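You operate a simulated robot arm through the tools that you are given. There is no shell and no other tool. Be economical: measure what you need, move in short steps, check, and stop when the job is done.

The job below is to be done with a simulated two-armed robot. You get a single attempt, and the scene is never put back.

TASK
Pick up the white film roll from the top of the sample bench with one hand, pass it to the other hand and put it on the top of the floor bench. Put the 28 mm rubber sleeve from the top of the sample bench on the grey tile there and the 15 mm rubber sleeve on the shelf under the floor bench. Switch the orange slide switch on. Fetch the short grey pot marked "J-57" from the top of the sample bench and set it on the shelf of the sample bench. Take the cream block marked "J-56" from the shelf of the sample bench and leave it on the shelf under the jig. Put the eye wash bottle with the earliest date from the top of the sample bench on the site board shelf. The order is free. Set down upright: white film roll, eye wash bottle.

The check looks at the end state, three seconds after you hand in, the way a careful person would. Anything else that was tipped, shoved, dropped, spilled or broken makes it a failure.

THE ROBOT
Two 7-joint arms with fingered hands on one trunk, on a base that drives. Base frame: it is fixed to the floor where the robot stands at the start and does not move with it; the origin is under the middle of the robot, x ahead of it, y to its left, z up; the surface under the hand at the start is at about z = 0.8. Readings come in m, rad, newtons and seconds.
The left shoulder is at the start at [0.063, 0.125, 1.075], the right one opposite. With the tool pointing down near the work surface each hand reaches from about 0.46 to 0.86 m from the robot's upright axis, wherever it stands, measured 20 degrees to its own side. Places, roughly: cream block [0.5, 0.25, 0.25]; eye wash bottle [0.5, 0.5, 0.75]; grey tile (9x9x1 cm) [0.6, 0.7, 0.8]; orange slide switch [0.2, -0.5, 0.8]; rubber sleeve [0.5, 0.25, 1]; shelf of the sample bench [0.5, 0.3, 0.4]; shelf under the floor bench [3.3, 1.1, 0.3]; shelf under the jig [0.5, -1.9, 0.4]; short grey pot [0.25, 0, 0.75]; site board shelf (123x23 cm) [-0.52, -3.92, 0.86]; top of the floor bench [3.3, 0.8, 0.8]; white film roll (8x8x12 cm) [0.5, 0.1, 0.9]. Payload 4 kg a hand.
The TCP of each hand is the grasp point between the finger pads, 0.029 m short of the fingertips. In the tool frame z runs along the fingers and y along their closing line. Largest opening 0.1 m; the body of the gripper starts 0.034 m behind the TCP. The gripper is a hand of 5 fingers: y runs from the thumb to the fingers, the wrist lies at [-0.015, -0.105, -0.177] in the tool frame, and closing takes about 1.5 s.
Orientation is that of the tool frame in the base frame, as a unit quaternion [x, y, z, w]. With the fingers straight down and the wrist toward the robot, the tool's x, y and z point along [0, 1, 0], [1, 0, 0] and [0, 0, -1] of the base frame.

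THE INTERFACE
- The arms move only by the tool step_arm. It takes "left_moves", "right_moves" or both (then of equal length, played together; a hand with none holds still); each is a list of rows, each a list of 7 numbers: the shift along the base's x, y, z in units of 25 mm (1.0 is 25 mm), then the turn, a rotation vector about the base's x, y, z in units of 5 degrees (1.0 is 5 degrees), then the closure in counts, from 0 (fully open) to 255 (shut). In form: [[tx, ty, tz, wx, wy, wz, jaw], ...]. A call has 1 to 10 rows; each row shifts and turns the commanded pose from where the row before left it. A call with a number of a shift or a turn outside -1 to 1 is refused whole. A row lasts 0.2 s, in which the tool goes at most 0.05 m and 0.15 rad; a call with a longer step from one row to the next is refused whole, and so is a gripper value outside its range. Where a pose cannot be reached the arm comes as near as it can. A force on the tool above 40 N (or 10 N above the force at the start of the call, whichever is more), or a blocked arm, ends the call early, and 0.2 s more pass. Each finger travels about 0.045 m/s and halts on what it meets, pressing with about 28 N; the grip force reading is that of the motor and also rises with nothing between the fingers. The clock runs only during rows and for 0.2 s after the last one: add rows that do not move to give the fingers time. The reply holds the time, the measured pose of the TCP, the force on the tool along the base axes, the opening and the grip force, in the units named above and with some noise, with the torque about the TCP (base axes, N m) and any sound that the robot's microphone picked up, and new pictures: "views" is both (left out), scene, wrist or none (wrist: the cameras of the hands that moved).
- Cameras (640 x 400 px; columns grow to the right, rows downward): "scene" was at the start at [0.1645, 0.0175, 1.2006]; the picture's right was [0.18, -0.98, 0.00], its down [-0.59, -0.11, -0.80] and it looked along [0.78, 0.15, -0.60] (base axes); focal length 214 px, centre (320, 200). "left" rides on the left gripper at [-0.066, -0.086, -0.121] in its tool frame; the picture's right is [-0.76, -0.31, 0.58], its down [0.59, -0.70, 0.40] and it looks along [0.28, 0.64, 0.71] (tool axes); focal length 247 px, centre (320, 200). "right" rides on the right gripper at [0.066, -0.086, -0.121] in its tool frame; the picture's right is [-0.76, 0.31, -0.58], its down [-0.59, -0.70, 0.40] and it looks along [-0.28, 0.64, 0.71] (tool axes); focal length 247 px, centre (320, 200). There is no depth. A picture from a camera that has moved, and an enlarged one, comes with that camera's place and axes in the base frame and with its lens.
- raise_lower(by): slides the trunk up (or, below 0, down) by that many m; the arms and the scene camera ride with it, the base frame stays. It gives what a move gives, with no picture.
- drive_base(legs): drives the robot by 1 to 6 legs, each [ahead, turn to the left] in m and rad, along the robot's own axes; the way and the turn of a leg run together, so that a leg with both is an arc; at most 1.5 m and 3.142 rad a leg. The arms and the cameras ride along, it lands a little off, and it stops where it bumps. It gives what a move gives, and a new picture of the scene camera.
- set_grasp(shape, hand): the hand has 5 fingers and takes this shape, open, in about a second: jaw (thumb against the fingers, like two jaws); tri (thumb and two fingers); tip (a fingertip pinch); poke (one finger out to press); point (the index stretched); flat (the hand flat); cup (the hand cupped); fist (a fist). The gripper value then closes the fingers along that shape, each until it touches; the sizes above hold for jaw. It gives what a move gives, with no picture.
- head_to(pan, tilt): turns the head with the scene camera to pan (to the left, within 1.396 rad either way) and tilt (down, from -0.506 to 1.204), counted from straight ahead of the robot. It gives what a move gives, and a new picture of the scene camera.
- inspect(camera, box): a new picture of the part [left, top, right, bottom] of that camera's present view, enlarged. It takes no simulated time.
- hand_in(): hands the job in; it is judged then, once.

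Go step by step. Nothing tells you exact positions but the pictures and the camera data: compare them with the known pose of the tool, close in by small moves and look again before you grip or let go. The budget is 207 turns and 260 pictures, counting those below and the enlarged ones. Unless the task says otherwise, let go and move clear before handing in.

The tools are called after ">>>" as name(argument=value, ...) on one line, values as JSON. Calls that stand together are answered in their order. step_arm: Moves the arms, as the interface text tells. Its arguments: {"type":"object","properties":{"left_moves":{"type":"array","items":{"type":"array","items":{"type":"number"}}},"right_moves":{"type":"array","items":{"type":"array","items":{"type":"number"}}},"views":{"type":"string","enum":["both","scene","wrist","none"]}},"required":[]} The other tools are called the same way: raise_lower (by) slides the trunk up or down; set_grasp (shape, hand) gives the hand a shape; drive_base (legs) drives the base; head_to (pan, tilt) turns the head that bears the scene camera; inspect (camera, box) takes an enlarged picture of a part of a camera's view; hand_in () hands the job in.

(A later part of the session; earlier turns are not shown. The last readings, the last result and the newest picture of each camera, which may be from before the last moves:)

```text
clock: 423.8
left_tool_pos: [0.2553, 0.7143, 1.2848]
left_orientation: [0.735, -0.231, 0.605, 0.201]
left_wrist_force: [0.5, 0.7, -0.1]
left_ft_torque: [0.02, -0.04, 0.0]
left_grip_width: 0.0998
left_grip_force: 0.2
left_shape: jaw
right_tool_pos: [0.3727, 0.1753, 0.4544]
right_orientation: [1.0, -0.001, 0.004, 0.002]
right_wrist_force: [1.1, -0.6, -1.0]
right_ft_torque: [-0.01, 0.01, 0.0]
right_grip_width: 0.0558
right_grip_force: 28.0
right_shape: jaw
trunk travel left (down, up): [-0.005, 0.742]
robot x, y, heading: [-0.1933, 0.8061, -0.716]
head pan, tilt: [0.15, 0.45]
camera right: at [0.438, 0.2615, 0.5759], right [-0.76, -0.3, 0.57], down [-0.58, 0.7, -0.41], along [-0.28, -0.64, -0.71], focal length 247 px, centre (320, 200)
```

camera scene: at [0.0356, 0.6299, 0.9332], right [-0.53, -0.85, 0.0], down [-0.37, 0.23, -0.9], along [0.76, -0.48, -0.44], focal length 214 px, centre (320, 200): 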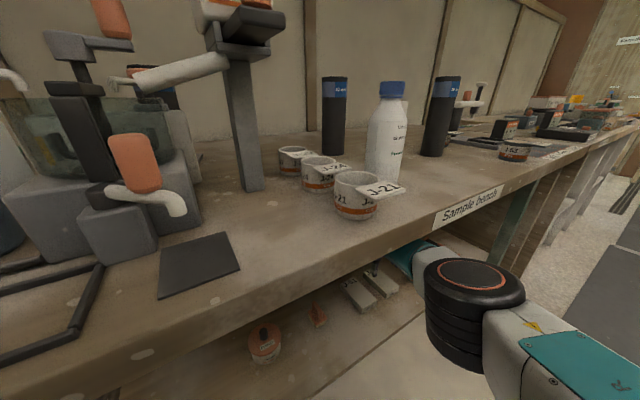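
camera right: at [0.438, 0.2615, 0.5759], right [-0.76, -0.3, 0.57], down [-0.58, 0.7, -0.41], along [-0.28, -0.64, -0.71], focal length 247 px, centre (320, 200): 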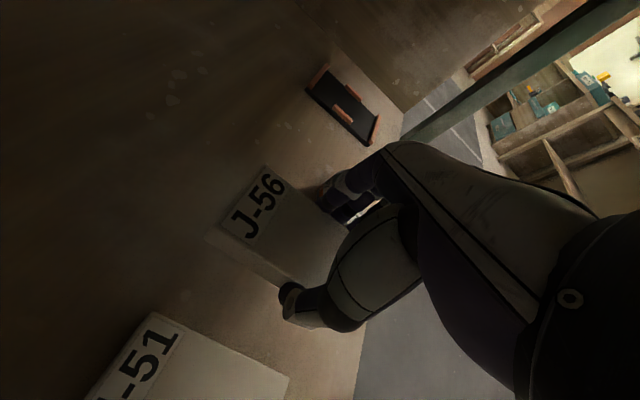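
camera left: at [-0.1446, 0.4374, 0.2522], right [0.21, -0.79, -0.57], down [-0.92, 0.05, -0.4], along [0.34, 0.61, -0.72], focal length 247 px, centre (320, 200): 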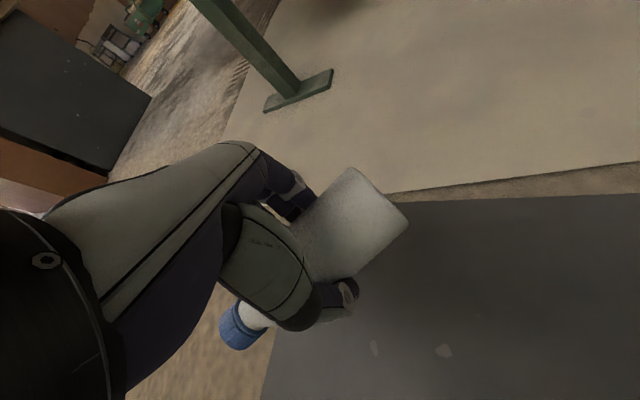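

The block is held. I back out and drive along the aisle to the shelf under the jig.

>>> step_arm(right_moves=[[0, 0, 0.6, 0, 0, 0, 255], [0, 0, 0, 0, 0, 0, 255]], views="none")

>>> drive_base(legs=[[-0.75, 0], [0, -0.86], [1.5, 0], [1.5, 0], [0.1, 0], [0, 1.57]])

>>> head_to(pan=-0.1, tilt=0.5)

```text
clock: 424.4
left_tool_pos: [0.256, 0.7142, 1.2853]
left_orientation: [0.735, -0.23, 0.605, 0.201]
left_wrist_force: [-0.7, 0.0, 0.6]
left_ft_torque: [0.03, 0.03, 0.0]
left_grip_width: 0.0999
left_grip_force: 0.0
left_shape: jaw
right_tool_pos: [0.3736, 0.1761, 0.4707]
right_orientation: [1.0, -0.002, 0.003, 0.003]
right_wrist_force: [-0.8, 0.5, -0.8]
right_ft_torque: [-0.01, 0.04, 0.01]
right_grip_width: 0.0559
right_grip_force: 28.1
right_shape: jaw
trunk travel left (down, up): [-0.005, 0.742]
robot x, y, heading: [-0.1906, 0.8009, -0.709]
head pan, tilt: [0.15, 0.45]
```

```text
clock: 449.4
left_tool_pos: [-0.3051, -1.5725, 1.2843]
left_orientation: [0.769, 0.043, 0.637, -0.025]
left_wrist_force: [-0.4, 0.1, -0.1]
left_ft_torque: [-0.02, 0.01, -0.02]
left_grip_width: 0.0998
left_grip_force: 0.1
left_shape: jaw
right_tool_pos: [0.1405, -1.9003, 0.4708]
right_orientation: [0.936, 0.351, 0.005, 0.001]
right_wrist_force: [1.1, -0.4, -1.5]
right_ft_torque: [-0.04, 0.03, 0.0]
right_grip_width: 0.0556
right_grip_force: 27.9
right_shape: jaw
trunk travel left (down, up): [-0.005, 0.742]
robot x, y, heading: [-0.6999, -1.8059, 0.01]
head pan, tilt: [0.15, 0.45]
camera scene: at [-0.4135, -1.7816, 0.9332], right [0.16, -0.99, 0.0], down [-0.43, -0.07, -0.9], along [0.89, 0.15, -0.44], focal length 214 px, centre (320, 200)
```

scene: 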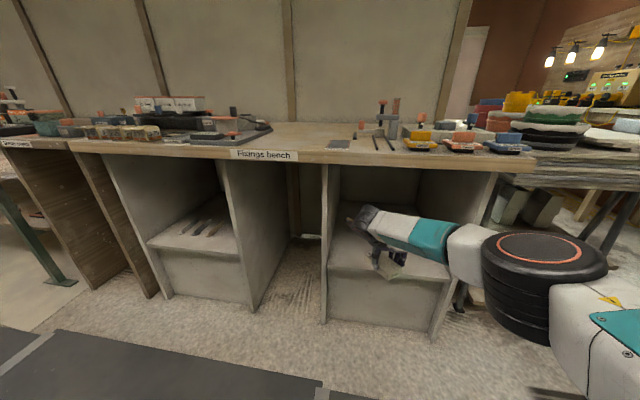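

```text
clock: 450.2
left_tool_pos: [-0.3045, -1.572, 1.2855]
left_orientation: [0.769, 0.043, 0.637, -0.026]
left_wrist_force: [-0.5, 0.2, -0.5]
left_ft_torque: [0.0, 0.04, 0.01]
left_grip_width: 0.1
left_grip_force: 0.1
left_shape: jaw
right_tool_pos: [0.1385, -1.9, 0.4698]
right_orientation: [0.936, 0.352, 0.004, 0.002]
right_wrist_force: [-0.5, 0.4, -1.1]
right_ft_torque: [-0.02, 0.01, 0.03]
right_grip_width: 0.0558
right_grip_force: 27.9
right_shape: jaw
trunk travel left (down, up): [-0.005, 0.742]
robot x, y, heading: [-0.7024, -1.8027, 0.011]
head pan, tilt: [-0.099, 0.499]
camera scene: at [-0.4135, -1.8043, 0.9288], right [-0.09, -1.0, 0.0], down [-0.48, 0.04, -0.88], along [0.87, -0.08, -0.48], focal length 214 px, centre (320, 200)
```

scene: 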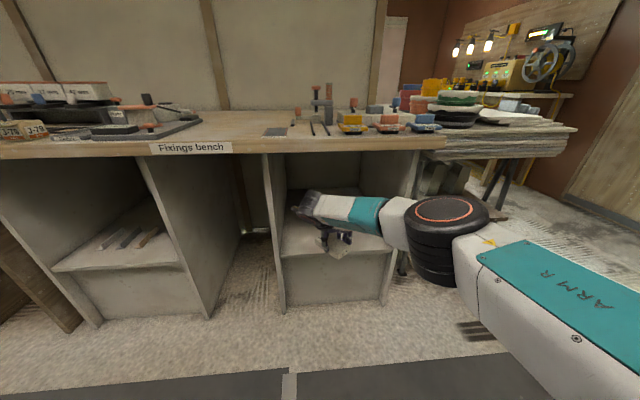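

The hand already lines up with the compartment under the jig (shelf top ≈0.40). I extend and drive in a little.

>>> step_arm(right_moves=[[1, 0, 0, 0, 0, 0, 255], [1, 0, 0, 0, 0, 0, 255], [0.6, 0, 0, 0, 0, 0, 255], [0, 0, 0, 0, 0, 0, 255]], views="none")

>>> drive_base(legs=[[0.06, 0]])

```text
clock: 451.2
left_tool_pos: [-0.3049, -1.574, 1.285]
left_orientation: [0.77, 0.043, 0.637, -0.025]
left_wrist_force: [-0.1, 0.5, 1.0]
left_ft_torque: [0.04, 0.01, 0.01]
left_grip_width: 0.1
left_grip_force: 0.0
left_shape: jaw
right_tool_pos: [0.1683, -1.9018, 0.4715]
right_orientation: [0.936, 0.351, 0.003, 0.001]
right_wrist_force: [0.5, 0.5, -1.3]
right_ft_torque: [-0.01, -0.02, 0.03]
right_grip_width: 0.0559
right_grip_force: 28.1
right_shape: jaw
right hand out of reach, approached as far as the arm can: row 2, 3
trunk travel left (down, up): [-0.005, 0.742]
robot x, y, heading: [-0.6967, -1.7998, 0.014]
head pan, tilt: [-0.099, 0.499]
```

```text
clock: 452.1
left_tool_pos: [-0.2509, -1.573, 1.2867]
left_orientation: [0.768, 0.041, 0.638, -0.024]
left_wrist_force: [-1.0, -0.4, -0.4]
left_ft_torque: [0.01, 0.05, 0.03]
left_grip_width: 0.0997
left_grip_force: 0.1
left_shape: jaw
right_tool_pos: [0.2243, -1.9022, 0.4724]
right_orientation: [0.936, 0.351, 0.004, 0.002]
right_wrist_force: [-0.4, -0.1, -1.2]
right_ft_torque: [-0.02, -0.01, -0.03]
right_grip_width: 0.0556
right_grip_force: 27.4
right_shape: jaw
trunk travel left (down, up): [-0.005, 0.742]
robot x, y, heading: [-0.6394, -1.7966, 0.015]
head pan, tilt: [-0.099, 0.499]
camera scene: at [-0.3589, -1.804, 0.9296], right [-0.09, -1.0, 0.0], down [-0.48, 0.04, -0.88], along [0.88, -0.08, -0.48], focal length 214 px, centre (320, 200)
```

scene: 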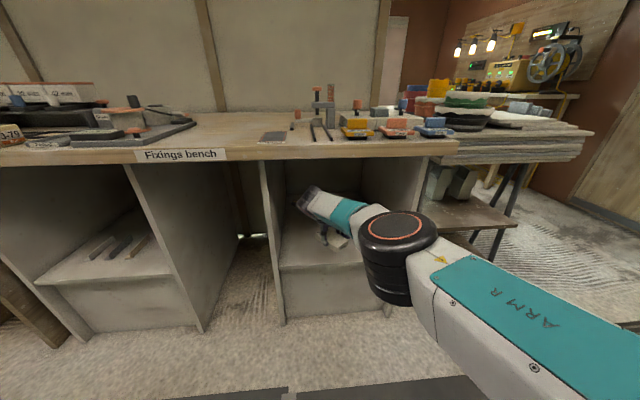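

>>> step_arm(right_moves=[[0, 0, 0, 0, 0, 1, 255], [0, 0, 0, 0, 0, 1, 255], [0, 0, 0, 0, 0, 1, 255], [0, 0, 0, 0, 0, 1, 255], [0, 0, 0, 0, 0, 1, 255], [0, 0, 0, 0, 0, 1, 255], [0.5, 0, 0, 0, 0, 1, 255], [0.5, 0, 0, 0, 0, 1, 255], [0, 0, -0.5, 0, 0, 0, 255], [0, 0, 0, 0, 0, 0, 255]], views="wrist")

```text
clock: 454.3
left_tool_pos: [-0.2486, -1.5725, 1.2859]
left_orientation: [0.769, 0.042, 0.638, -0.024]
left_wrist_force: [-0.5, 0.1, -0.3]
left_ft_torque: [0.01, 0.02, 0.0]
left_grip_width: 0.0997
left_grip_force: 0.0
left_shape: jaw
right_tool_pos: [0.2501, -1.9018, 0.4578]
right_orientation: [0.76, 0.65, 0.004, 0.0]
right_wrist_force: [0.2, -0.7, -1.4]
right_ft_torque: [0.0, 0.0, -0.03]
right_grip_width: 0.0559
right_grip_force: 28.3
right_shape: jaw
trunk travel left (down, up): [-0.005, 0.742]
robot x, y, heading: [-0.6399, -1.8006, 0.015]
head pan, tilt: [-0.099, 0.499]
camera right: at [0.1733, -1.8235, 0.5783], right [0.18, -0.8, 0.57], down [-0.78, -0.47, -0.41], along [0.59, -0.38, -0.71], focal length 247 px, centre (320, 200)
```

right: 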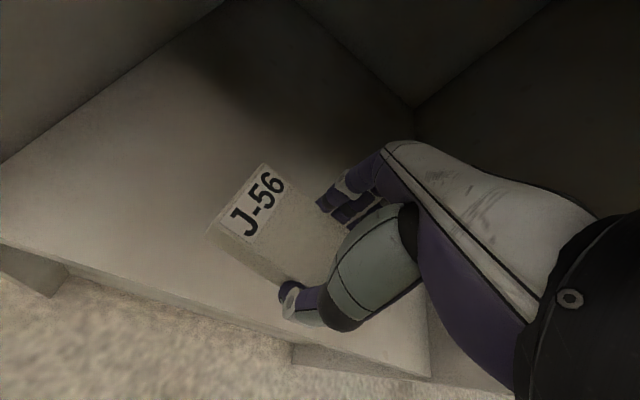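

>>> step_arm(right_moves=[[0, 0, -0.3, 0, 0, 0, 255], [0, 0, -0.3, 0, 0, 0, 255], [0, 0, -0.3, 0, 0, 0, 255], [0, 0, 0, 0, 0, 0, 255]], views="none")

```text
clock: 455.3
left_tool_pos: [-0.2493, -1.5721, 1.2852]
left_orientation: [0.769, 0.041, 0.638, -0.024]
left_wrist_force: [0.4, -0.2, -0.4]
left_ft_torque: [0.04, 0.02, 0.0]
left_grip_width: 0.0997
left_grip_force: 0.1
left_shape: jaw
right_tool_pos: [0.2477, -1.901, 0.436]
right_orientation: [0.76, 0.65, 0.004, 0.0]
right_wrist_force: [0.4, -0.5, -0.8]
right_ft_torque: [0.01, 0.01, 0.0]
right_grip_width: 0.0557
right_grip_force: 28.3
right_shape: jaw
trunk travel left (down, up): [-0.005, 0.742]
robot x, y, heading: [-0.6418, -1.798, 0.014]
head pan, tilt: [-0.099, 0.499]
```

>>> step_arm(right_moves=[[0, 0, -0.2, 0, 0, 0, 255], [0, 0, -0.2, 0, 0, 0, 255], [0, 0, -0.2, 0, 0, 0, 255], [0, 0, 0, 0, 0, 0, 255]], views="none")

```text
clock: 456.3
left_tool_pos: [-0.2486, -1.5715, 1.2862]
left_orientation: [0.769, 0.042, 0.638, -0.025]
left_wrist_force: [-0.1, 0.1, 0.0]
left_ft_torque: [0.01, -0.01, 0.0]
left_grip_width: 0.0999
left_grip_force: 0.1
left_shape: jaw
right_tool_pos: [0.2495, -1.9011, 0.42]
right_orientation: [0.761, 0.649, 0.004, -0.001]
right_wrist_force: [0.5, -0.6, -0.6]
right_ft_torque: [-0.05, 0.06, 0.0]
right_grip_width: 0.0557
right_grip_force: 28.2
right_shape: jaw
trunk travel left (down, up): [-0.005, 0.742]
robot x, y, heading: [-0.6414, -1.7984, 0.011]
head pan, tilt: [-0.099, 0.499]
```

>>> step_arm(right_moves=[[0, 0, -0.2, 0, 0, 0, 255], [0, 0, -0.2, 0, 0, 0, 255], [0, 0, -0.2, 0, 0, 0, 255], [0, 0, -0.2, 0, 0, 0, 255], [0, 0, -0.2, 0, 0, 0, 255], [0, 0, 0, 0, 0, 0, 255]], views="none")

```text
clock: 457.7
left_tool_pos: [-0.2503, -1.572, 1.2844]
left_orientation: [0.769, 0.042, 0.638, -0.024]
left_wrist_force: [-0.1, -0.1, 0.8]
left_ft_torque: [-0.03, 0.03, 0.0]
left_grip_width: 0.1
left_grip_force: 0.1
left_shape: jaw
right_tool_pos: [0.2448, -1.9026, 0.4027]
right_orientation: [0.76, 0.65, 0.005, 0.0]
right_wrist_force: [-0.8, -0.4, -0.7]
right_ft_torque: [-0.02, -0.02, -0.02]
right_grip_width: 0.0557
right_grip_force: 28.1
right_shape: jaw
right hand out of reach, approached as far as the arm can: row 3, 5
trunk travel left (down, up): [-0.005, 0.742]
robot x, y, heading: [-0.6402, -1.7996, 0.014]
head pan, tilt: [-0.099, 0.499]
```

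>>> step_arm(right_moves=[[0, 0, -0.25, 0, 0, 0, 255], [0, 0, -0.25, 0, 0, 0, 255], [0, 0, -0.25, 0, 0, 0, 255], [0, 0, -0.25, 0, 0, 0, 255], [0, 0, 0, 0, 0, 0, 255]], views="wrist")

```text
clock: 458.9
left_tool_pos: [-0.2532, -1.5713, 1.2885]
left_orientation: [0.768, 0.042, 0.639, -0.024]
left_wrist_force: [0.0, -0.4, 0.4]
left_ft_torque: [-0.01, 0.01, -0.01]
left_grip_width: 0.0995
left_grip_force: 0.0
left_shape: jaw
right_tool_pos: [0.2403, -1.9043, 0.391]
right_orientation: [0.76, 0.65, 0.008, 0.003]
right_wrist_force: [3.2, 1.2, 26.9]
right_ft_torque: [-0.01, -0.19, 0.1]
right_grip_width: 0.0565
right_grip_force: 28.2
right_shape: jaw
right hand out of reach, approached as far as the arm can: row 2, 3
trunk travel left (down, up): [-0.005, 0.742]
robot x, y, heading: [-0.6429, -1.8003, 0.01]
head pan, tilt: [-0.099, 0.499]
camera right: at [0.1627, -1.8269, 0.5103], right [0.18, -0.8, 0.57], down [-0.78, -0.47, -0.41], along [0.6, -0.37, -0.71], focal length 247 px, centre (320, 200)
```

right: 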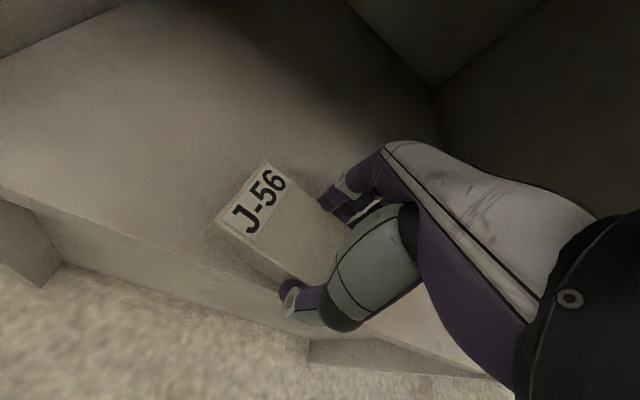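

Block is on the shelf. Release and rise.

>>> step_arm(right_moves=[[0, 0, 0.15, 0, 0, 0, 200], [0, 0, 0, 0, 0, 0, 100], [0, 0, 0, 0, 0, 0, 0], [0, 0, 0, 0, 0, 0, 0], [0, 0, 0, 0, 0, 0, 0], [0, 0, 0.4, 0, 0, 0, 0], [0, 0, 0.8, 0, 0, 0, 0], [0, 0, 1, 0, 0, 0, 0], [0, 0, 0.8, 0, 0, 0, 0]], views="wrist")

```text
clock: 460.9
left_tool_pos: [-0.2499, -1.5735, 1.2855]
left_orientation: [0.769, 0.041, 0.638, -0.024]
left_wrist_force: [-0.3, 1.0, 0.3]
left_ft_torque: [-0.02, 0.01, 0.02]
left_grip_width: 0.0998
left_grip_force: 0.0
left_shape: jaw
right_tool_pos: [0.238, -1.9045, 0.4623]
right_orientation: [0.76, 0.65, 0.004, -0.001]
right_wrist_force: [0.3, -0.5, 0.4]
right_ft_torque: [0.03, -0.01, 0.0]
right_grip_width: 0.0999
right_grip_force: 0.0
right_shape: jaw
trunk travel left (down, up): [-0.005, 0.742]
robot x, y, heading: [-0.645, -1.7993, 0.008]
head pan, tilt: [-0.099, 0.499]
camera right: at [0.1631, -1.827, 0.5834], right [0.18, -0.8, 0.57], down [-0.78, -0.47, -0.41], along [0.59, -0.38, -0.71], focal length 247 px, centre (320, 200)
```

right: 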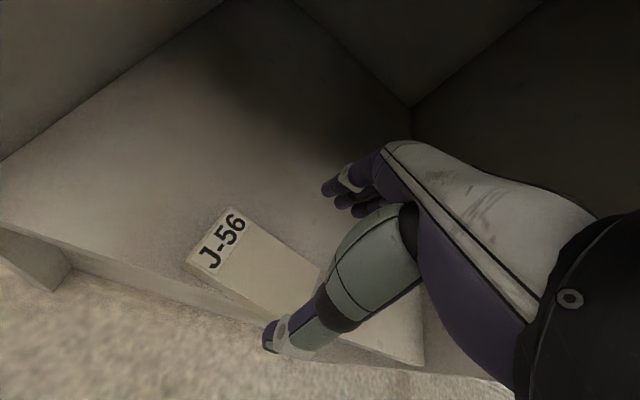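

Block J-56 is done. Now I back out, raise the trunk, bring the arms up and return to the sample bench for the roll and the 15 mm sleeve.

>>> drive_base(legs=[[-0.22, 0]])

>>> raise_lower(by=0.28)

>>> step_arm(right_moves=[[-0.8, 0, 1, 0, 0, 0.8, 0], [-0.8, 0, 1, 0, 0, 0.8, 0], [-0.8, 0, 1, 0, 0, 0, 0], [-0.8, 0, 1, 0, 0, 0, 0], [-0.8, 0, 1, 0, 0, 0, 0], [-0.8, 0, 1, 0, 0, 0, 0], [-0.8, 0, 1, 0, 0, 0, 0], [-0.8, 0, 1, 0, 0, 0, 0], [-0.8, 0, 1, 0, 0, 0, 0], [-0.8, 0, 1, 0, 0, 0, 0]], left_moves=[[0.3, 0, -1, 0, 0, 0, 0], [0.3, 0, -1, 0, 0, 0, 0], [0.3, 0, -1, 0, 0, 0, 0], [0.3, 0, -1, 0, 0, 0, 0], [0.3, 0, -1, 0, -0.5, -0.3, 0], [0.3, 0, -1, 0, -0.5, -0.3, 0], [0, 0, -1, 0, -0.5, -0.3, 0], [0, 0, -1, 0, -0.5, -0.1, 0], [0, 0, -1, 0, 0, 0, 0], [0, 0, -1, 0, 0, 0, 0]], views="none")

>>> step_arm(right_moves=[[0, 0, 1, 0, 0, 0, 0], [0, 0, 1, 0, 0, 0, 0], [0, 0, 1, 0, 0, 0, 0], [0, 0, 1, 0, 0, 0, 0], [0, 0, 1, 0, 0, 0, 0], [0, 0, 1, 0, 0, 0, 0], [0, 0, 0, 0, 0, 0, 0]], left_moves=[[0, 0, -1, 0, 0, 0, 0], [0, 0, -1, 0, 0, 0, 0], [0, 0, 0, 0, 0, 0, 0], [0, 0, 0, 0, 0, 0, 0], [0, 0, 0, 0, 0, 0, 0], [0, 0, 0, 0, 0, 0, 0], [0, 0, 0, 0, 0, 0, 0]], views="none")

```text
clock: 462.6
left_tool_pos: [-0.4714, -1.5745, 1.2858]
left_orientation: [0.769, 0.043, 0.638, -0.026]
left_wrist_force: [-0.1, 0.5, 1.0]
left_ft_torque: [0.02, 0.01, 0.0]
left_grip_width: 0.0995
left_grip_force: 0.0
left_shape: jaw
right_tool_pos: [0.0162, -1.9061, 0.4628]
right_orientation: [0.759, 0.651, 0.005, 0.0]
right_wrist_force: [0.1, 0.5, -0.4]
right_ft_torque: [-0.01, 0.0, 0.0]
right_grip_width: 0.0998
right_grip_force: 0.1
right_shape: jaw
trunk travel left (down, up): [-0.005, 0.742]
robot x, y, heading: [-0.8622, -1.8059, 0.013]
head pan, tilt: [-0.099, 0.499]
camera scene: at [-0.5792, -1.8061, 0.9289], right [-0.09, -1.0, 0.0], down [-0.48, 0.04, -0.88], along [0.87, -0.07, -0.48], focal length 214 px, centre (320, 200)
```

scene: 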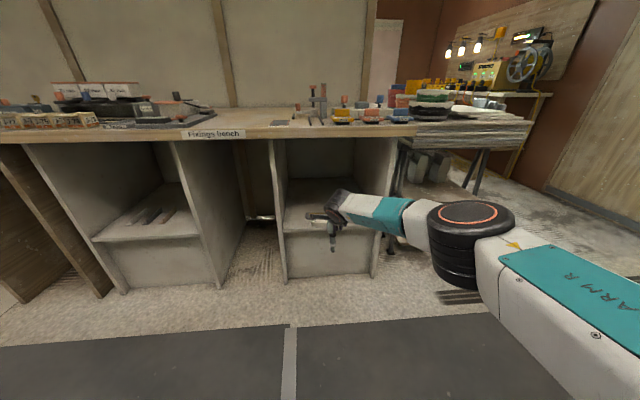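

```text
clock: 465.5
left_tool_pos: [-0.4698, -1.574, 1.5655]
left_orientation: [0.769, 0.043, 0.638, -0.026]
left_wrist_force: [0.5, -0.1, 0.4]
left_ft_torque: [-0.03, -0.01, 0.01]
left_grip_width: 0.0999
left_grip_force: 0.0
left_shape: jaw
right_tool_pos: [0.0064, -1.9052, 0.9494]
right_orientation: [0.753, 0.645, 0.103, 0.083]
right_wrist_force: [-0.4, -0.7, 0.4]
right_ft_torque: [0.0, -0.02, 0.03]
right_grip_width: 0.0996
right_grip_force: 0.2
right_shape: jaw
trunk travel left (down, up): [-0.285, 0.462]
robot x, y, heading: [-0.8609, -1.8031, 0.012]
head pan, tilt: [-0.099, 0.499]
```

```text
clock: 467.7
left_tool_pos: [-0.4281, -1.5759, 1.3173]
left_orientation: [0.711, 0.012, 0.703, 0.007]
left_wrist_force: [-0.3, -0.7, 0.3]
left_ft_torque: [-0.02, 0.04, 0.0]
left_grip_width: 0.0997
left_grip_force: 0.0
left_shape: jaw
right_tool_pos: [-0.1951, -1.9052, 1.2]
right_orientation: [0.705, 0.696, 0.109, 0.075]
right_wrist_force: [0.3, -0.1, -0.2]
right_ft_torque: [-0.04, 0.03, -0.02]
right_grip_width: 0.1
right_grip_force: 0.1
right_shape: jaw
trunk travel left (down, up): [-0.285, 0.462]
robot x, y, heading: [-0.8616, -1.802, 0.014]
head pan, tilt: [-0.099, 0.499]
```

```text
clock: 469.3
left_tool_pos: [-0.4252, -1.5757, 1.2645]
left_orientation: [0.711, 0.012, 0.703, 0.006]
left_wrist_force: [0.4, 0.7, 0.1]
left_ft_torque: [0.02, 0.03, 0.0]
left_grip_width: 0.1
left_grip_force: 0.1
left_shape: jaw
right_tool_pos: [-0.1949, -1.9049, 1.3514]
right_orientation: [0.705, 0.697, 0.109, 0.076]
right_wrist_force: [-0.8, -0.5, 0.6]
right_ft_torque: [0.0, -0.02, -0.05]
right_grip_width: 0.0999
right_grip_force: 0.2
right_shape: jaw
trunk travel left (down, up): [-0.285, 0.462]
robot x, y, heading: [-0.8575, -1.8034, 0.011]
head pan, tilt: [-0.099, 0.499]
```

>>> step_arm(right_moves=[[-0.3, 0, 0, -0.17, 1, 0, 0], [-0.3, 0, 0, -0.17, 1, 0, 0], [-0.3, 0, 0, -0.17, 1, 0, 0]], views="none")

>>> drive_base(legs=[[0.15, 0], [0, 1.56], [1.5, 0], [0.62, 0], [0, -1.57], [0.54, 0]])

>>> step_arm(right_moves=[[0, 0, -1, 0, 0, 0, 0], [0, 0, -1, 0, 0, 0, 0], [0, 0, -1, 0, 0, 0, 0], [0, 0, 0, 0, 0, 0, 0]], views="wrist")

```text
clock: 470.1
left_tool_pos: [-0.4267, -1.5735, 1.265]
left_orientation: [0.711, 0.011, 0.703, 0.006]
left_wrist_force: [-0.2, -0.7, -0.9]
left_ft_torque: [0.03, -0.02, -0.03]
left_grip_width: 0.0998
left_grip_force: 0.1
left_shape: jaw
right_tool_pos: [-0.2171, -1.9037, 1.3503]
right_orientation: [0.711, 0.703, 0.001, -0.001]
right_wrist_force: [-0.3, 0.0, 0.2]
right_ft_torque: [-0.04, 0.0, -0.03]
right_grip_width: 0.0997
right_grip_force: 0.0
right_shape: jaw
trunk travel left (down, up): [-0.285, 0.462]
robot x, y, heading: [-0.861, -1.8018, 0.012]
head pan, tilt: [-0.099, 0.499]
```

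```text
clock: 492.1
left_tool_pos: [0.2789, 0.5578, 1.266]
left_orientation: [0.711, 0.012, 0.703, 0.006]
left_wrist_force: [-0.1, 0.2, -0.5]
left_ft_torque: [-0.03, -0.02, 0.01]
left_grip_width: 0.1001
left_grip_force: 0.2
left_shape: jaw
right_tool_pos: [0.4883, 0.2273, 1.3508]
right_orientation: [0.711, 0.703, 0.001, -0.001]
right_wrist_force: [-0.1, 0.1, 0.0]
right_ft_torque: [0.02, -0.03, 0.03]
right_grip_width: 0.0999
right_grip_force: 0.2
right_shape: jaw
trunk travel left (down, up): [-0.285, 0.462]
robot x, y, heading: [-0.1572, 0.3313, 0.013]
head pan, tilt: [-0.099, 0.499]
camera scene: at [0.0096, 0.3262, 1.2238], right [-0.08, -1.0, 0.0], down [-0.48, 0.04, -0.88], along [0.87, -0.07, -0.48], focal length 214 px, centre (320, 200)
```

scene: 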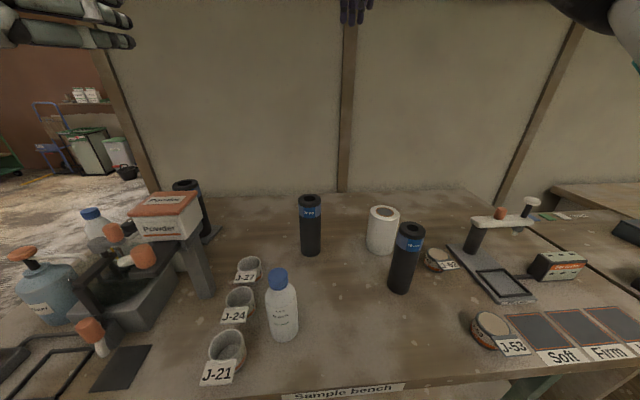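

```text
clock: 493.1
left_tool_pos: [0.2781, 0.5582, 1.265]
left_orientation: [0.712, 0.012, 0.702, 0.005]
left_wrist_force: [0.9, 0.6, 0.0]
left_ft_torque: [0.0, 0.03, 0.01]
left_grip_width: 0.1001
left_grip_force: 0.1
left_shape: jaw
right_tool_pos: [0.4873, 0.2297, 1.2758]
right_orientation: [0.711, 0.703, 0.001, 0.0]
right_wrist_force: [0.9, 0.6, 0.5]
right_ft_torque: [0.01, 0.01, 0.0]
right_grip_width: 0.0997
right_grip_force: 0.1
right_shape: jaw
trunk travel left (down, up): [-0.285, 0.462]
robot x, y, heading: [-0.1553, 0.331, 0.02]
head pan, tilt: [-0.099, 0.499]
camera right: at [0.4023, 0.2953, 1.3963], right [0.3, -0.76, 0.58], down [-0.71, -0.58, -0.4], along [0.64, -0.29, -0.71], focal length 247 px, centre (320, 200)
```

right: 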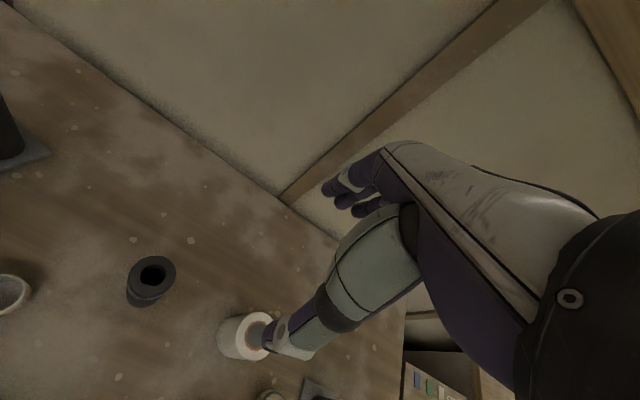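

>>> step_arm(right_moves=[[0, -0.8, -1, 0, 0, 0, 0], [0, -0.8, -1, 0, 0, 0, 0], [0, -0.8, -1, 0, 0, 0, 0], [-0.1, -0.8, -1, 0, 0, 0, 0], [-0.1, -0.8, -1, 0, 0, 0, 0], [0, -0.6, -1, 0, 0, 0, 0], [0, 0, -1, 0, 0, 0, 0], [0, 0, -1, 0, 0, 0, 0], [0, 0, -1, 0, 0, 0, 0], [0, 0, 0, 0, 0, 0, 0]], views="wrist")

```text
clock: 495.3
left_tool_pos: [0.2777, 0.5588, 1.2656]
left_orientation: [0.712, 0.012, 0.702, 0.006]
left_wrist_force: [1.0, 0.1, 0.4]
left_ft_torque: [0.0, 0.0, -0.01]
left_grip_width: 0.1
left_grip_force: 0.1
left_shape: jaw
right_tool_pos: [0.4825, 0.1125, 1.0519]
right_orientation: [0.711, 0.703, 0.002, 0.0]
right_wrist_force: [0.1, -0.4, 0.5]
right_ft_torque: [0.02, 0.01, 0.0]
right_grip_width: 0.0998
right_grip_force: 0.1
right_shape: jaw
trunk travel left (down, up): [-0.285, 0.462]
robot x, y, heading: [-0.1568, 0.3312, 0.013]
head pan, tilt: [-0.099, 0.499]
camera right: at [0.3979, 0.1797, 1.1721], right [0.3, -0.76, 0.58], down [-0.71, -0.58, -0.4], along [0.64, -0.29, -0.71], focal length 247 px, centre (320, 200)
```

right: 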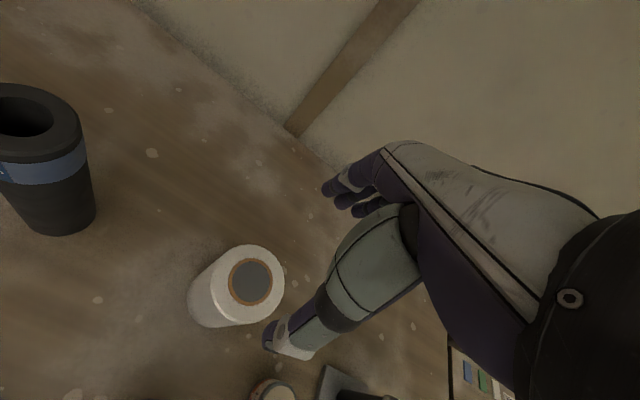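

>>> step_arm(right_moves=[[-0.15, 0, -1, 0, 0, 0, 0], [0, 0, -1, 0, 0, 0, 0], [0, 0, -1, 0, 0, 0, 0], [0, 0, -1, 0, 0, 0, 0], [0, 0, -1, 0, 0, 0, 0], [0, 0, 0, 0, 0, 0, 0]], views="wrist")

>>> inspect(camera="scene", box=[320, 130, 460, 300])

```text
clock: 496.7
left_tool_pos: [0.2781, 0.5593, 1.2658]
left_orientation: [0.711, 0.012, 0.703, 0.006]
left_wrist_force: [0.1, 0.6, 0.7]
left_ft_torque: [0.0, 0.0, 0.0]
left_grip_width: 0.0998
left_grip_force: 0.0
left_shape: jaw
right_tool_pos: [0.4792, 0.1135, 0.9256]
right_orientation: [0.711, 0.703, 0.001, 0.0]
right_wrist_force: [0.4, 0.3, -0.1]
right_ft_torque: [0.03, -0.03, 0.01]
right_grip_width: 0.0998
right_grip_force: 0.1
right_shape: jaw
trunk travel left (down, up): [-0.285, 0.462]
robot x, y, heading: [-0.1574, 0.3335, 0.017]
head pan, tilt: [-0.099, 0.499]
camera right: at [0.3941, 0.1797, 1.0458], right [0.3, -0.76, 0.58], down [-0.71, -0.58, -0.4], along [0.64, -0.29, -0.71], focal length 247 px, centre (320, 200)
```

right: 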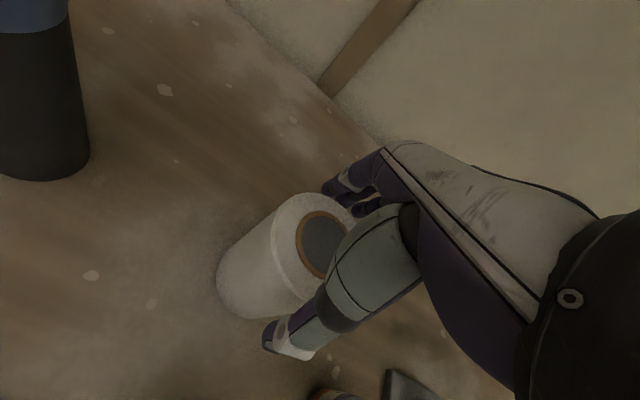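

```text
2.35 times, centred on (390, 215) of scene
camera zoom: at [0.0091, 0.326, 1.2239], right [-0.08, -1.0, 0.0], down [-0.48, 0.04, -0.88], along [0.87, -0.07, -0.48], focal length 505 px, centre (155, 165)
```

zoom: 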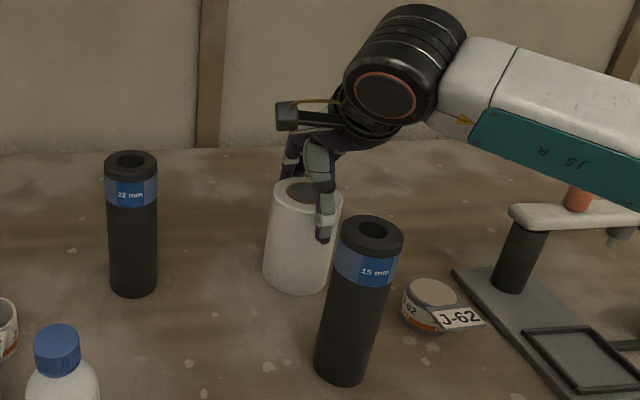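

Aligned with a shallow top grip (leaving the lower body free for the other hand). I close and lift.

>>> step_arm(right_moves=[[0, 0, 0, 0, 0, 0, 255], [0, 0, 0, 0, 0, 0, 255], [0, 0, 0, 0, 0, 0, 255], [0, 0, 0, 0, 0, 0, 255], [0, 0, 0, 0, 0, 0, 255], [0, 0, 0, 0, 0, 0, 255], [0, 0, 0.4, 0, 0, 0, 255], [0, 0, 0.6, 0, 0, 0, 255], [0, 0, 1, 0, 0, 0, 255]], views="wrist")

```text
clock: 498.7
left_tool_pos: [0.2793, 0.5585, 1.2644]
left_orientation: [0.711, 0.013, 0.703, 0.005]
left_wrist_force: [-0.4, -0.2, -0.2]
left_ft_torque: [0.02, 0.0, -0.01]
left_grip_width: 0.0997
left_grip_force: 0.0
left_shape: jaw
right_tool_pos: [0.4793, 0.1129, 0.9757]
right_orientation: [0.712, 0.702, 0.001, -0.001]
right_wrist_force: [-0.1, 0.5, -3.1]
right_ft_torque: [0.0, -0.02, 0.0]
right_grip_width: 0.0745
right_grip_force: 28.1
right_shape: jaw
trunk travel left (down, up): [-0.285, 0.462]
robot x, y, heading: [-0.1553, 0.3307, 0.011]
head pan, tilt: [-0.099, 0.499]
camera right: at [0.3949, 0.1799, 1.0973], right [0.3, -0.76, 0.58], down [-0.71, -0.58, -0.4], along [0.64, -0.29, -0.71], focal length 247 px, centre (320, 200)
```

right: 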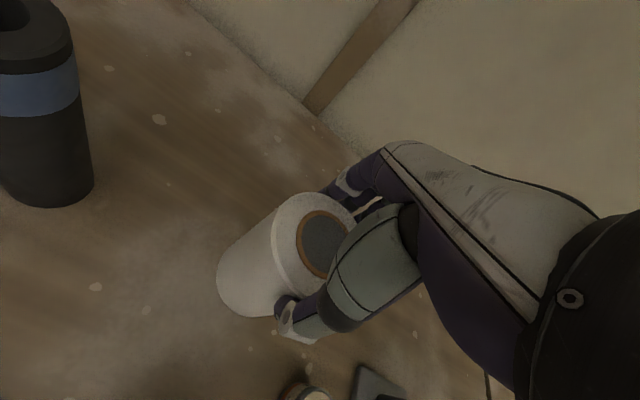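

The roll is held. I lift it and bring it near the robot's centre line for the hand-over.

>>> step_arm(right_moves=[[0, 0.2, 1, 0, 0, 0, 255], [0, 0.2, 1, 0, 0, 0, 255], [0, 0.2, 1, 0, 0, 0, 255], [0, 0.2, 1, 0, 0, 0, 255], [-0.3, 0.5, 1, 0, 0, 0.5, 255], [-0.3, 0.7, 1, 0, 0, 0.5, 255], [-0.3, 0.7, 1, 0, 0, 0.5, 255], [-0.3, 0.7, 1, 0, 0, 0.5, 255], [-0.3, 0.7, 1, 0, 0, 0.5, 255], [-0.3, 0.7, 1, 0, 0, 0.5, 255]], left_moves=[[-0.5, -0.2, 0, 0, 0, 0, 0], [-0.5, -0.2, 0, 0, 0, 0, 0], [-0.5, -0.2, 0, 0, 0, 0, 0], [-0.3, -0.2, 0, 0, 0, 0, 0], [0, -0.2, 0, 0, 0, 0, 0], [0, 0, 0, 0, 0, 0, 0], [0, 0, 0, 0, 0, 0, 0], [0, 0, 0, 0, 0, 0, 0], [0, 0, 0, 0, 0, 0, 0], [0, 0, 0, 0, 0, 0, 0]], views="none")

>>> step_arm(right_moves=[[-0.3, 0.7, 1, 0, 0, 0.5, 255], [-0.3, 0.7, 1, 0, 0, 0.5, 255], [-0.3, 0.7, 1, 0, 0, 0.5, 255], [-0.3, 0.7, 0, 0, 0, 0.5, 255], [-0.3, 0.7, 0, 0, 0, 0, 255], [-0.3, 0.7, 0, 0, 0, 0, 255], [0, 0, 0, 0, 0, 0, 255]], views="none")

```text
clock: 500.9
left_tool_pos: [0.2335, 0.5341, 1.265]
left_orientation: [0.712, 0.012, 0.703, 0.005]
left_wrist_force: [0.0, -0.4, 0.7]
left_ft_torque: [0.0, 0.03, -0.04]
left_grip_width: 0.1001
left_grip_force: 0.1
left_shape: jaw
right_tool_pos: [0.4361, 0.2337, 1.2275]
right_orientation: [0.614, 0.79, 0.0, -0.001]
right_wrist_force: [0.1, 0.7, -2.6]
right_ft_torque: [-0.02, 0.01, 0.02]
right_grip_width: 0.0742
right_grip_force: 28.0
right_shape: jaw
trunk travel left (down, up): [-0.285, 0.462]
robot x, y, heading: [-0.1556, 0.3276, 0.02]
head pan, tilt: [-0.099, 0.499]
```

```text
clock: 502.5
left_tool_pos: [0.2327, 0.5339, 1.2665]
left_orientation: [0.712, 0.01, 0.702, 0.005]
left_wrist_force: [-0.1, 0.6, 0.5]
left_ft_torque: [-0.02, 0.01, 0.02]
left_grip_width: 0.0999
left_grip_force: 0.0
left_shape: jaw
right_tool_pos: [0.3897, 0.3374, 1.3002]
right_orientation: [0.543, 0.84, 0.001, 0.0]
right_wrist_force: [0.8, 0.6, -3.1]
right_ft_torque: [-0.04, -0.01, -0.02]
right_grip_width: 0.0745
right_grip_force: 27.5
right_shape: jaw
trunk travel left (down, up): [-0.285, 0.462]
robot x, y, heading: [-0.1577, 0.3344, 0.015]
head pan, tilt: [-0.099, 0.499]
```

>>> step_arm(left_moves=[[0.1, -1, -0.25, 0, 0, 0, 0], [0.1, -1, -0.25, 0, 0, 0, 0], [0.1, -1, -0.25, 0, 0, 0, 0], [0.1, -1, -0.25, 0, 0, 0, 0], [0.1, -1, -0.25, 0, 0, 0, 0], [0.1, -1, -0.25, 0, 0, 0, 0], [0.1, -1, -0.25, 0, 0, 0, 0], [0.1, -0.85, -0.15, 0, 0, 0, 0], [0, 0, 0, 0, 0, 0, 0]], views="none")

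>>> head_to(pan=0.0, tilt=-0.05)

```text
clock: 504.5
left_tool_pos: [0.2729, 0.3415, 1.2396]
left_orientation: [0.711, 0.012, 0.703, 0.006]
left_wrist_force: [-0.5, 0.2, -0.4]
left_ft_torque: [-0.06, -0.01, -0.02]
left_grip_width: 0.0997
left_grip_force: 0.1
left_shape: jaw
left hand out of reach, approached as far as the arm can: row 2, 3, 4, 6
right_tool_pos: [0.3896, 0.3388, 1.3002]
right_orientation: [0.543, 0.84, 0.001, 0.0]
right_wrist_force: [0.0, 0.5, -2.7]
right_ft_torque: [0.03, -0.02, -0.01]
right_grip_width: 0.0745
right_grip_force: 28.2
right_shape: jaw
trunk travel left (down, up): [-0.285, 0.462]
robot x, y, heading: [-0.1599, 0.3295, 0.017]
head pan, tilt: [-0.099, 0.499]
```

```text
clock: 505.4
left_tool_pos: [0.2736, 0.3415, 1.2397]
left_orientation: [0.711, 0.012, 0.703, 0.006]
left_wrist_force: [0.2, 0.1, 0.2]
left_ft_torque: [-0.02, 0.03, 0.03]
left_grip_width: 0.0997
left_grip_force: 0.2
left_shape: jaw
right_tool_pos: [0.3897, 0.3372, 1.3009]
right_orientation: [0.543, 0.84, 0.0, -0.001]
right_wrist_force: [0.8, -0.2, -3.9]
right_ft_torque: [0.01, -0.01, 0.02]
right_grip_width: 0.0746
right_grip_force: 28.2
right_shape: jaw
trunk travel left (down, up): [-0.285, 0.462]
robot x, y, heading: [-0.1584, 0.3282, 0.018]
head pan, tilt: [0.0, -0.051]
camera scene: at [0.0075, 0.3349, 1.2744], right [0.02, -1.0, 0.0], down [0.05, 0.0, -1.0], along [1.0, 0.02, 0.05], focal length 214 px, centre (320, 200)
```

scene: 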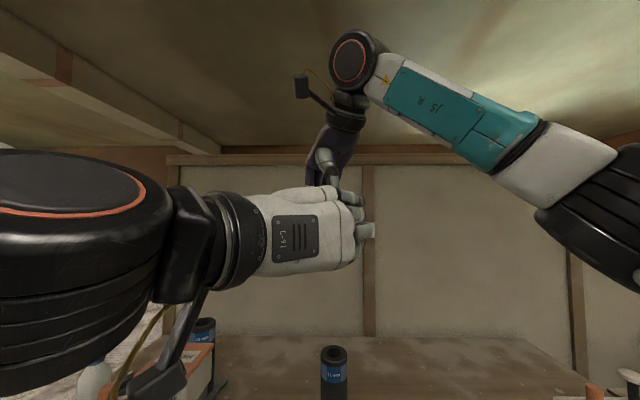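

From behind I see the left palm top near the right thumb. I turn the right hand (with the roll) about the vertical so its thumb is out of the palm's way.

>>> step_arm(right_moves=[[0.2, 0, 0, 0, 0, -1, 255], [0.2, 0, 0, 0, 0, -1, 255], [0, 0, 0, 0, 0, -1, 255], [0, 0, 0, 0, 0, -1, 255], [0, 0, 0, 0, 0, -1, 255], [0, 0, 0, 0, 0, -1, 255], [0, 0, 0, 0, 0, -1, 255], [0, 0, 0, 0, 0, -1, 255], [0, 0, 0, 0, 0, -1, 255], [0, 0, 0, 0, 0, -1, 255]], views="none")

>>> step_arm(right_moves=[[0, 0, 0, 0, 0, -1, 255], [0, 0, 0, 0, 0, -1, 255], [0, 0, 0, 0, 0, -1, 255], [0, 0, 0, 0, 0, -1, 255], [0, 0, 0, 0, 0, -1, 255], [0, 0, 0, 0, 0, -1, 255], [0, 0, 0, 0, 0, -1, 255], [0, 0, 0, 0, 0, -1, 255], [0, 0, 0, 0, 0, -1, 255], [0, 0, 0, 0, 0, -1, 255]], left_moves=[[0, 0, -0.2, 0, 0, 0, 0], [0, 0, -0.2, 0, 0, 0, 0], [0, 0, -0.2, 0, 0, 0, 0], [0, 0, 0, 0, 0, 0, 0], [0, 0, 0, 0, 0, 0, 0], [0, 0, 0, 0, 0, 0, 0], [0, 0, 0, 0, 0, 0, 0], [0, 0, 0, 0, 0, 0, 0], [0, 0, 0, 0, 0, 0, 0], [0, 0, 0, 0, 0, 0, 0]], views="none")

```text
clock: 507.6
left_tool_pos: [0.2734, 0.3413, 1.2398]
left_orientation: [0.711, 0.012, 0.703, 0.005]
left_wrist_force: [0.2, 0.3, 0.3]
left_ft_torque: [0.02, 0.02, 0.0]
left_grip_width: 0.0999
left_grip_force: 0.0
left_shape: jaw
right_tool_pos: [0.3997, 0.3395, 1.3005]
right_orientation: [0.847, 0.531, 0.001, 0.001]
right_wrist_force: [0.2, 1.1, -3.2]
right_ft_torque: [-0.02, -0.01, -0.01]
right_grip_width: 0.0747
right_grip_force: 28.0
right_shape: jaw
trunk travel left (down, up): [-0.285, 0.462]
robot x, y, heading: [-0.1573, 0.3319, 0.016]
head pan, tilt: [0.0, -0.051]
```

```text
clock: 509.7
left_tool_pos: [0.2738, 0.3397, 1.2248]
left_orientation: [0.712, 0.012, 0.702, 0.006]
left_wrist_force: [-0.3, 0.3, 0.4]
left_ft_torque: [-0.02, -0.02, 0.03]
left_grip_width: 0.1
left_grip_force: 0.1
left_shape: jaw
right_tool_pos: [0.4095, 0.2676, 1.3052]
right_orientation: [0.991, 0.123, 0.005, -0.058]
right_wrist_force: [-0.4, 0.1, -2.8]
right_ft_torque: [0.0, -0.04, 0.01]
right_grip_width: 0.0747
right_grip_force: 27.7
right_shape: jaw
right hand out of reach, approached as far as the arm can: row 9, 10
trunk travel left (down, up): [-0.285, 0.462]
robot x, y, heading: [-0.1566, 0.3292, 0.02]
head pan, tilt: [0.0, -0.051]
stopped in row 10 (right hand): the arm was blocked; the commanded pose is now the measured one
```

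>>> step_arm(right_moves=[[0, 0, 0, -0.45, 0, 0.8, 255], [0, 0.7, 0, -0.45, 0, 0.8, 255], [0, 0.7, 0, -0.45, 0, 0, 255], [0, 0.7, -0.1, 0, 0, 0, 255], [0, 0.7, -0.1, 0, 0, 0, 255], [0, 0, 0, 0, 0, 0, 255]], views="scene")

```text
clock: 511.3
left_tool_pos: [0.2737, 0.3406, 1.2258]
left_orientation: [0.713, 0.011, 0.701, 0.005]
left_wrist_force: [-0.2, -0.3, 0.6]
left_ft_torque: [0.0, -0.02, 0.02]
left_grip_width: 0.0999
left_grip_force: 0.0
left_shape: jaw
right_tool_pos: [0.4186, 0.2705, 1.3028]
right_orientation: [0.987, 0.154, -0.002, -0.051]
right_wrist_force: [-0.3, 0.4, -3.5]
right_ft_torque: [-0.04, -0.01, 0.01]
right_grip_width: 0.0746
right_grip_force: 28.0
right_shape: jaw
right hand out of reach, approached as far as the arm can: row 4, 5
trunk travel left (down, up): [-0.285, 0.462]
robot x, y, heading: [-0.1571, 0.3319, 0.017]
head pan, tilt: [0.0, -0.051]
stopped in row 6 (right hand): the arm was blocked; the commanded pose is now the measured one
camera scene: at [0.0086, 0.3469, 1.2662], right [0.16, -0.99, 0.0], down [-0.05, -0.01, -1.0], along [0.99, 0.16, -0.05], focal length 214 px, centre (320, 200)
```

scene: 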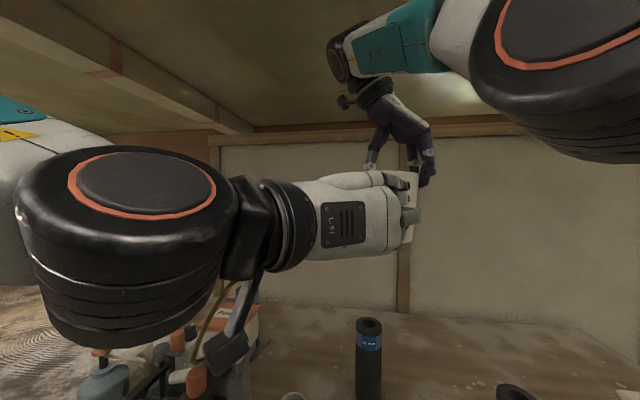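

The right elbow touched the head; I turn the right hand back a bit.

>>> step_arm(right_moves=[[0, 0, 0, 0, 0, 1, 255], [0, 0, 0, -0.4, 0, 1, 255], [0, 0.3, 0, -0.4, 0, 1, 255], [-0.1, 0.6, 0, -0.4, 0, 1, 255], [-0.1, 0.6, 0, 0, 0, 1, 255], [-0.1, 0.6, 0, 0, 0, 0, 255], [-0.1, 0.6, 0, 0, 0, 0, 255], [0, 0, 0, 0, 0, 0, 255]], views="none")

```text
clock: 513.1
left_tool_pos: [0.2741, 0.3413, 1.2241]
left_orientation: [0.712, 0.011, 0.702, 0.006]
left_wrist_force: [-0.1, -0.1, -0.2]
left_ft_torque: [0.01, -0.02, -0.02]
left_grip_width: 0.0997
left_grip_force: 0.1
left_shape: jaw
right_tool_pos: [0.4108, 0.3391, 1.3008]
right_orientation: [0.931, 0.363, -0.021, 0.003]
right_wrist_force: [-0.2, 0.4, -3.3]
right_ft_torque: [0.03, -0.04, -0.01]
right_grip_width: 0.0743
right_grip_force: 28.4
right_shape: jaw
trunk travel left (down, up): [-0.285, 0.462]
robot x, y, heading: [-0.1569, 0.3295, 0.016]
head pan, tilt: [0.0, -0.051]
```

>>> step_arm(left_moves=[[0.5, -0.1, -0.2, 0, 0, 0, 0], [0.8, 0, 0, 0, 0, 0, 0], [0.8, 0, 0, 0, 0, 0, 0], [0.8, 0, 0, 0, 0, 0, 0], [0.8, 0, 0, 0, 0, 0, 0], [0.7, 0, 0, 0, 0, 0, 0], [0.6, 0, 0, 0, 0, 0, 0], [0, 0, 0, 0, 0, 0, 0]], views="scene")

```text
clock: 514.9
left_tool_pos: [0.3984, 0.3387, 1.2196]
left_orientation: [0.712, 0.012, 0.702, 0.006]
left_wrist_force: [-0.4, -0.8, -0.1]
left_ft_torque: [0.0, -0.01, 0.02]
left_grip_width: 0.1002
left_grip_force: 0.1
left_shape: jaw
right_tool_pos: [0.4104, 0.3397, 1.3018]
right_orientation: [0.931, 0.364, -0.022, 0.003]
right_wrist_force: [0.9, -0.1, -2.5]
right_ft_torque: [0.04, -0.02, 0.03]
right_grip_width: 0.0744
right_grip_force: 28.2
right_shape: jaw
trunk travel left (down, up): [-0.285, 0.462]
robot x, y, heading: [-0.1584, 0.3293, 0.018]
head pan, tilt: [0.0, -0.051]
camera scene: at [0.0078, 0.3367, 1.2728], right [0.04, -1.0, 0.0], down [0.03, 0.0, -1.0], along [1.0, 0.04, 0.03], focal length 214 px, centre (320, 200)
```

scene: 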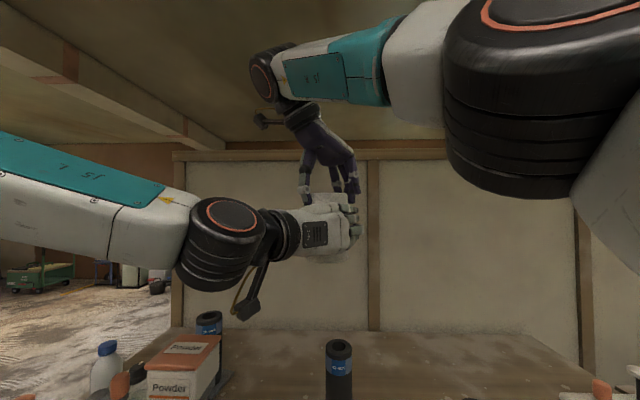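

No collision. I close the left hand around the roll.

>>> step_arm(left_moves=[[0.2, 0, 0, 0, 0, 0, 120], [0, 0, 0, 0, 0, 0, 255], [0, 0, 0, 0, 0, 0, 255], [0, 0, 0, 0, 0, 0, 255], [0, 0, 0, 0, 0, 0, 255], [0, 0, 0, 0, 0, 0, 255]], right_moves=[[0, 0, 0, 0, 0, 0, 255], [0, 0, 0, 0, 0, 0, 255], [0, 0, 0, 0, 0, 0, 255], [0, 0, 0, 0, 0, 0, 255], [0, 0, 0, 0, 0, 0, 255], [0, 0, 0, 0, 0, 0, 255]], views="none")

>>> inspect(camera="scene", box=[270, 130, 400, 290])

```text
clock: 516.3
left_tool_pos: [0.4044, 0.3394, 1.2211]
left_orientation: [0.713, 0.01, 0.701, 0.005]
left_wrist_force: [-0.1, -5.7, -0.1]
left_ft_torque: [0.24, -0.03, -0.06]
left_grip_width: 0.0725
left_grip_force: 27.9
left_shape: jaw
right_tool_pos: [0.4106, 0.34, 1.3023]
right_orientation: [0.931, 0.364, -0.022, 0.002]
right_wrist_force: [1.0, 4.8, -1.5]
right_ft_torque: [0.17, -0.01, 0.04]
right_grip_width: 0.0743
right_grip_force: 27.8
right_shape: jaw
trunk travel left (down, up): [-0.285, 0.462]
robot x, y, heading: [-0.1573, 0.3284, 0.02]
head pan, tilt: [0.0, -0.051]
```

```text
2.50 times, centred on (335, 210) of scene
camera zoom: at [0.008, 0.3371, 1.2726], right [0.04, -1.0, 0.0], down [0.03, 0.0, -1.0], along [1.0, 0.04, 0.03], focal length 536 px, centre (282, 175)
```

zoom: 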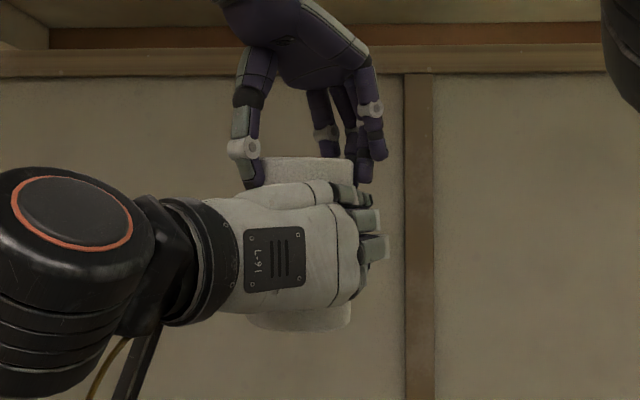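

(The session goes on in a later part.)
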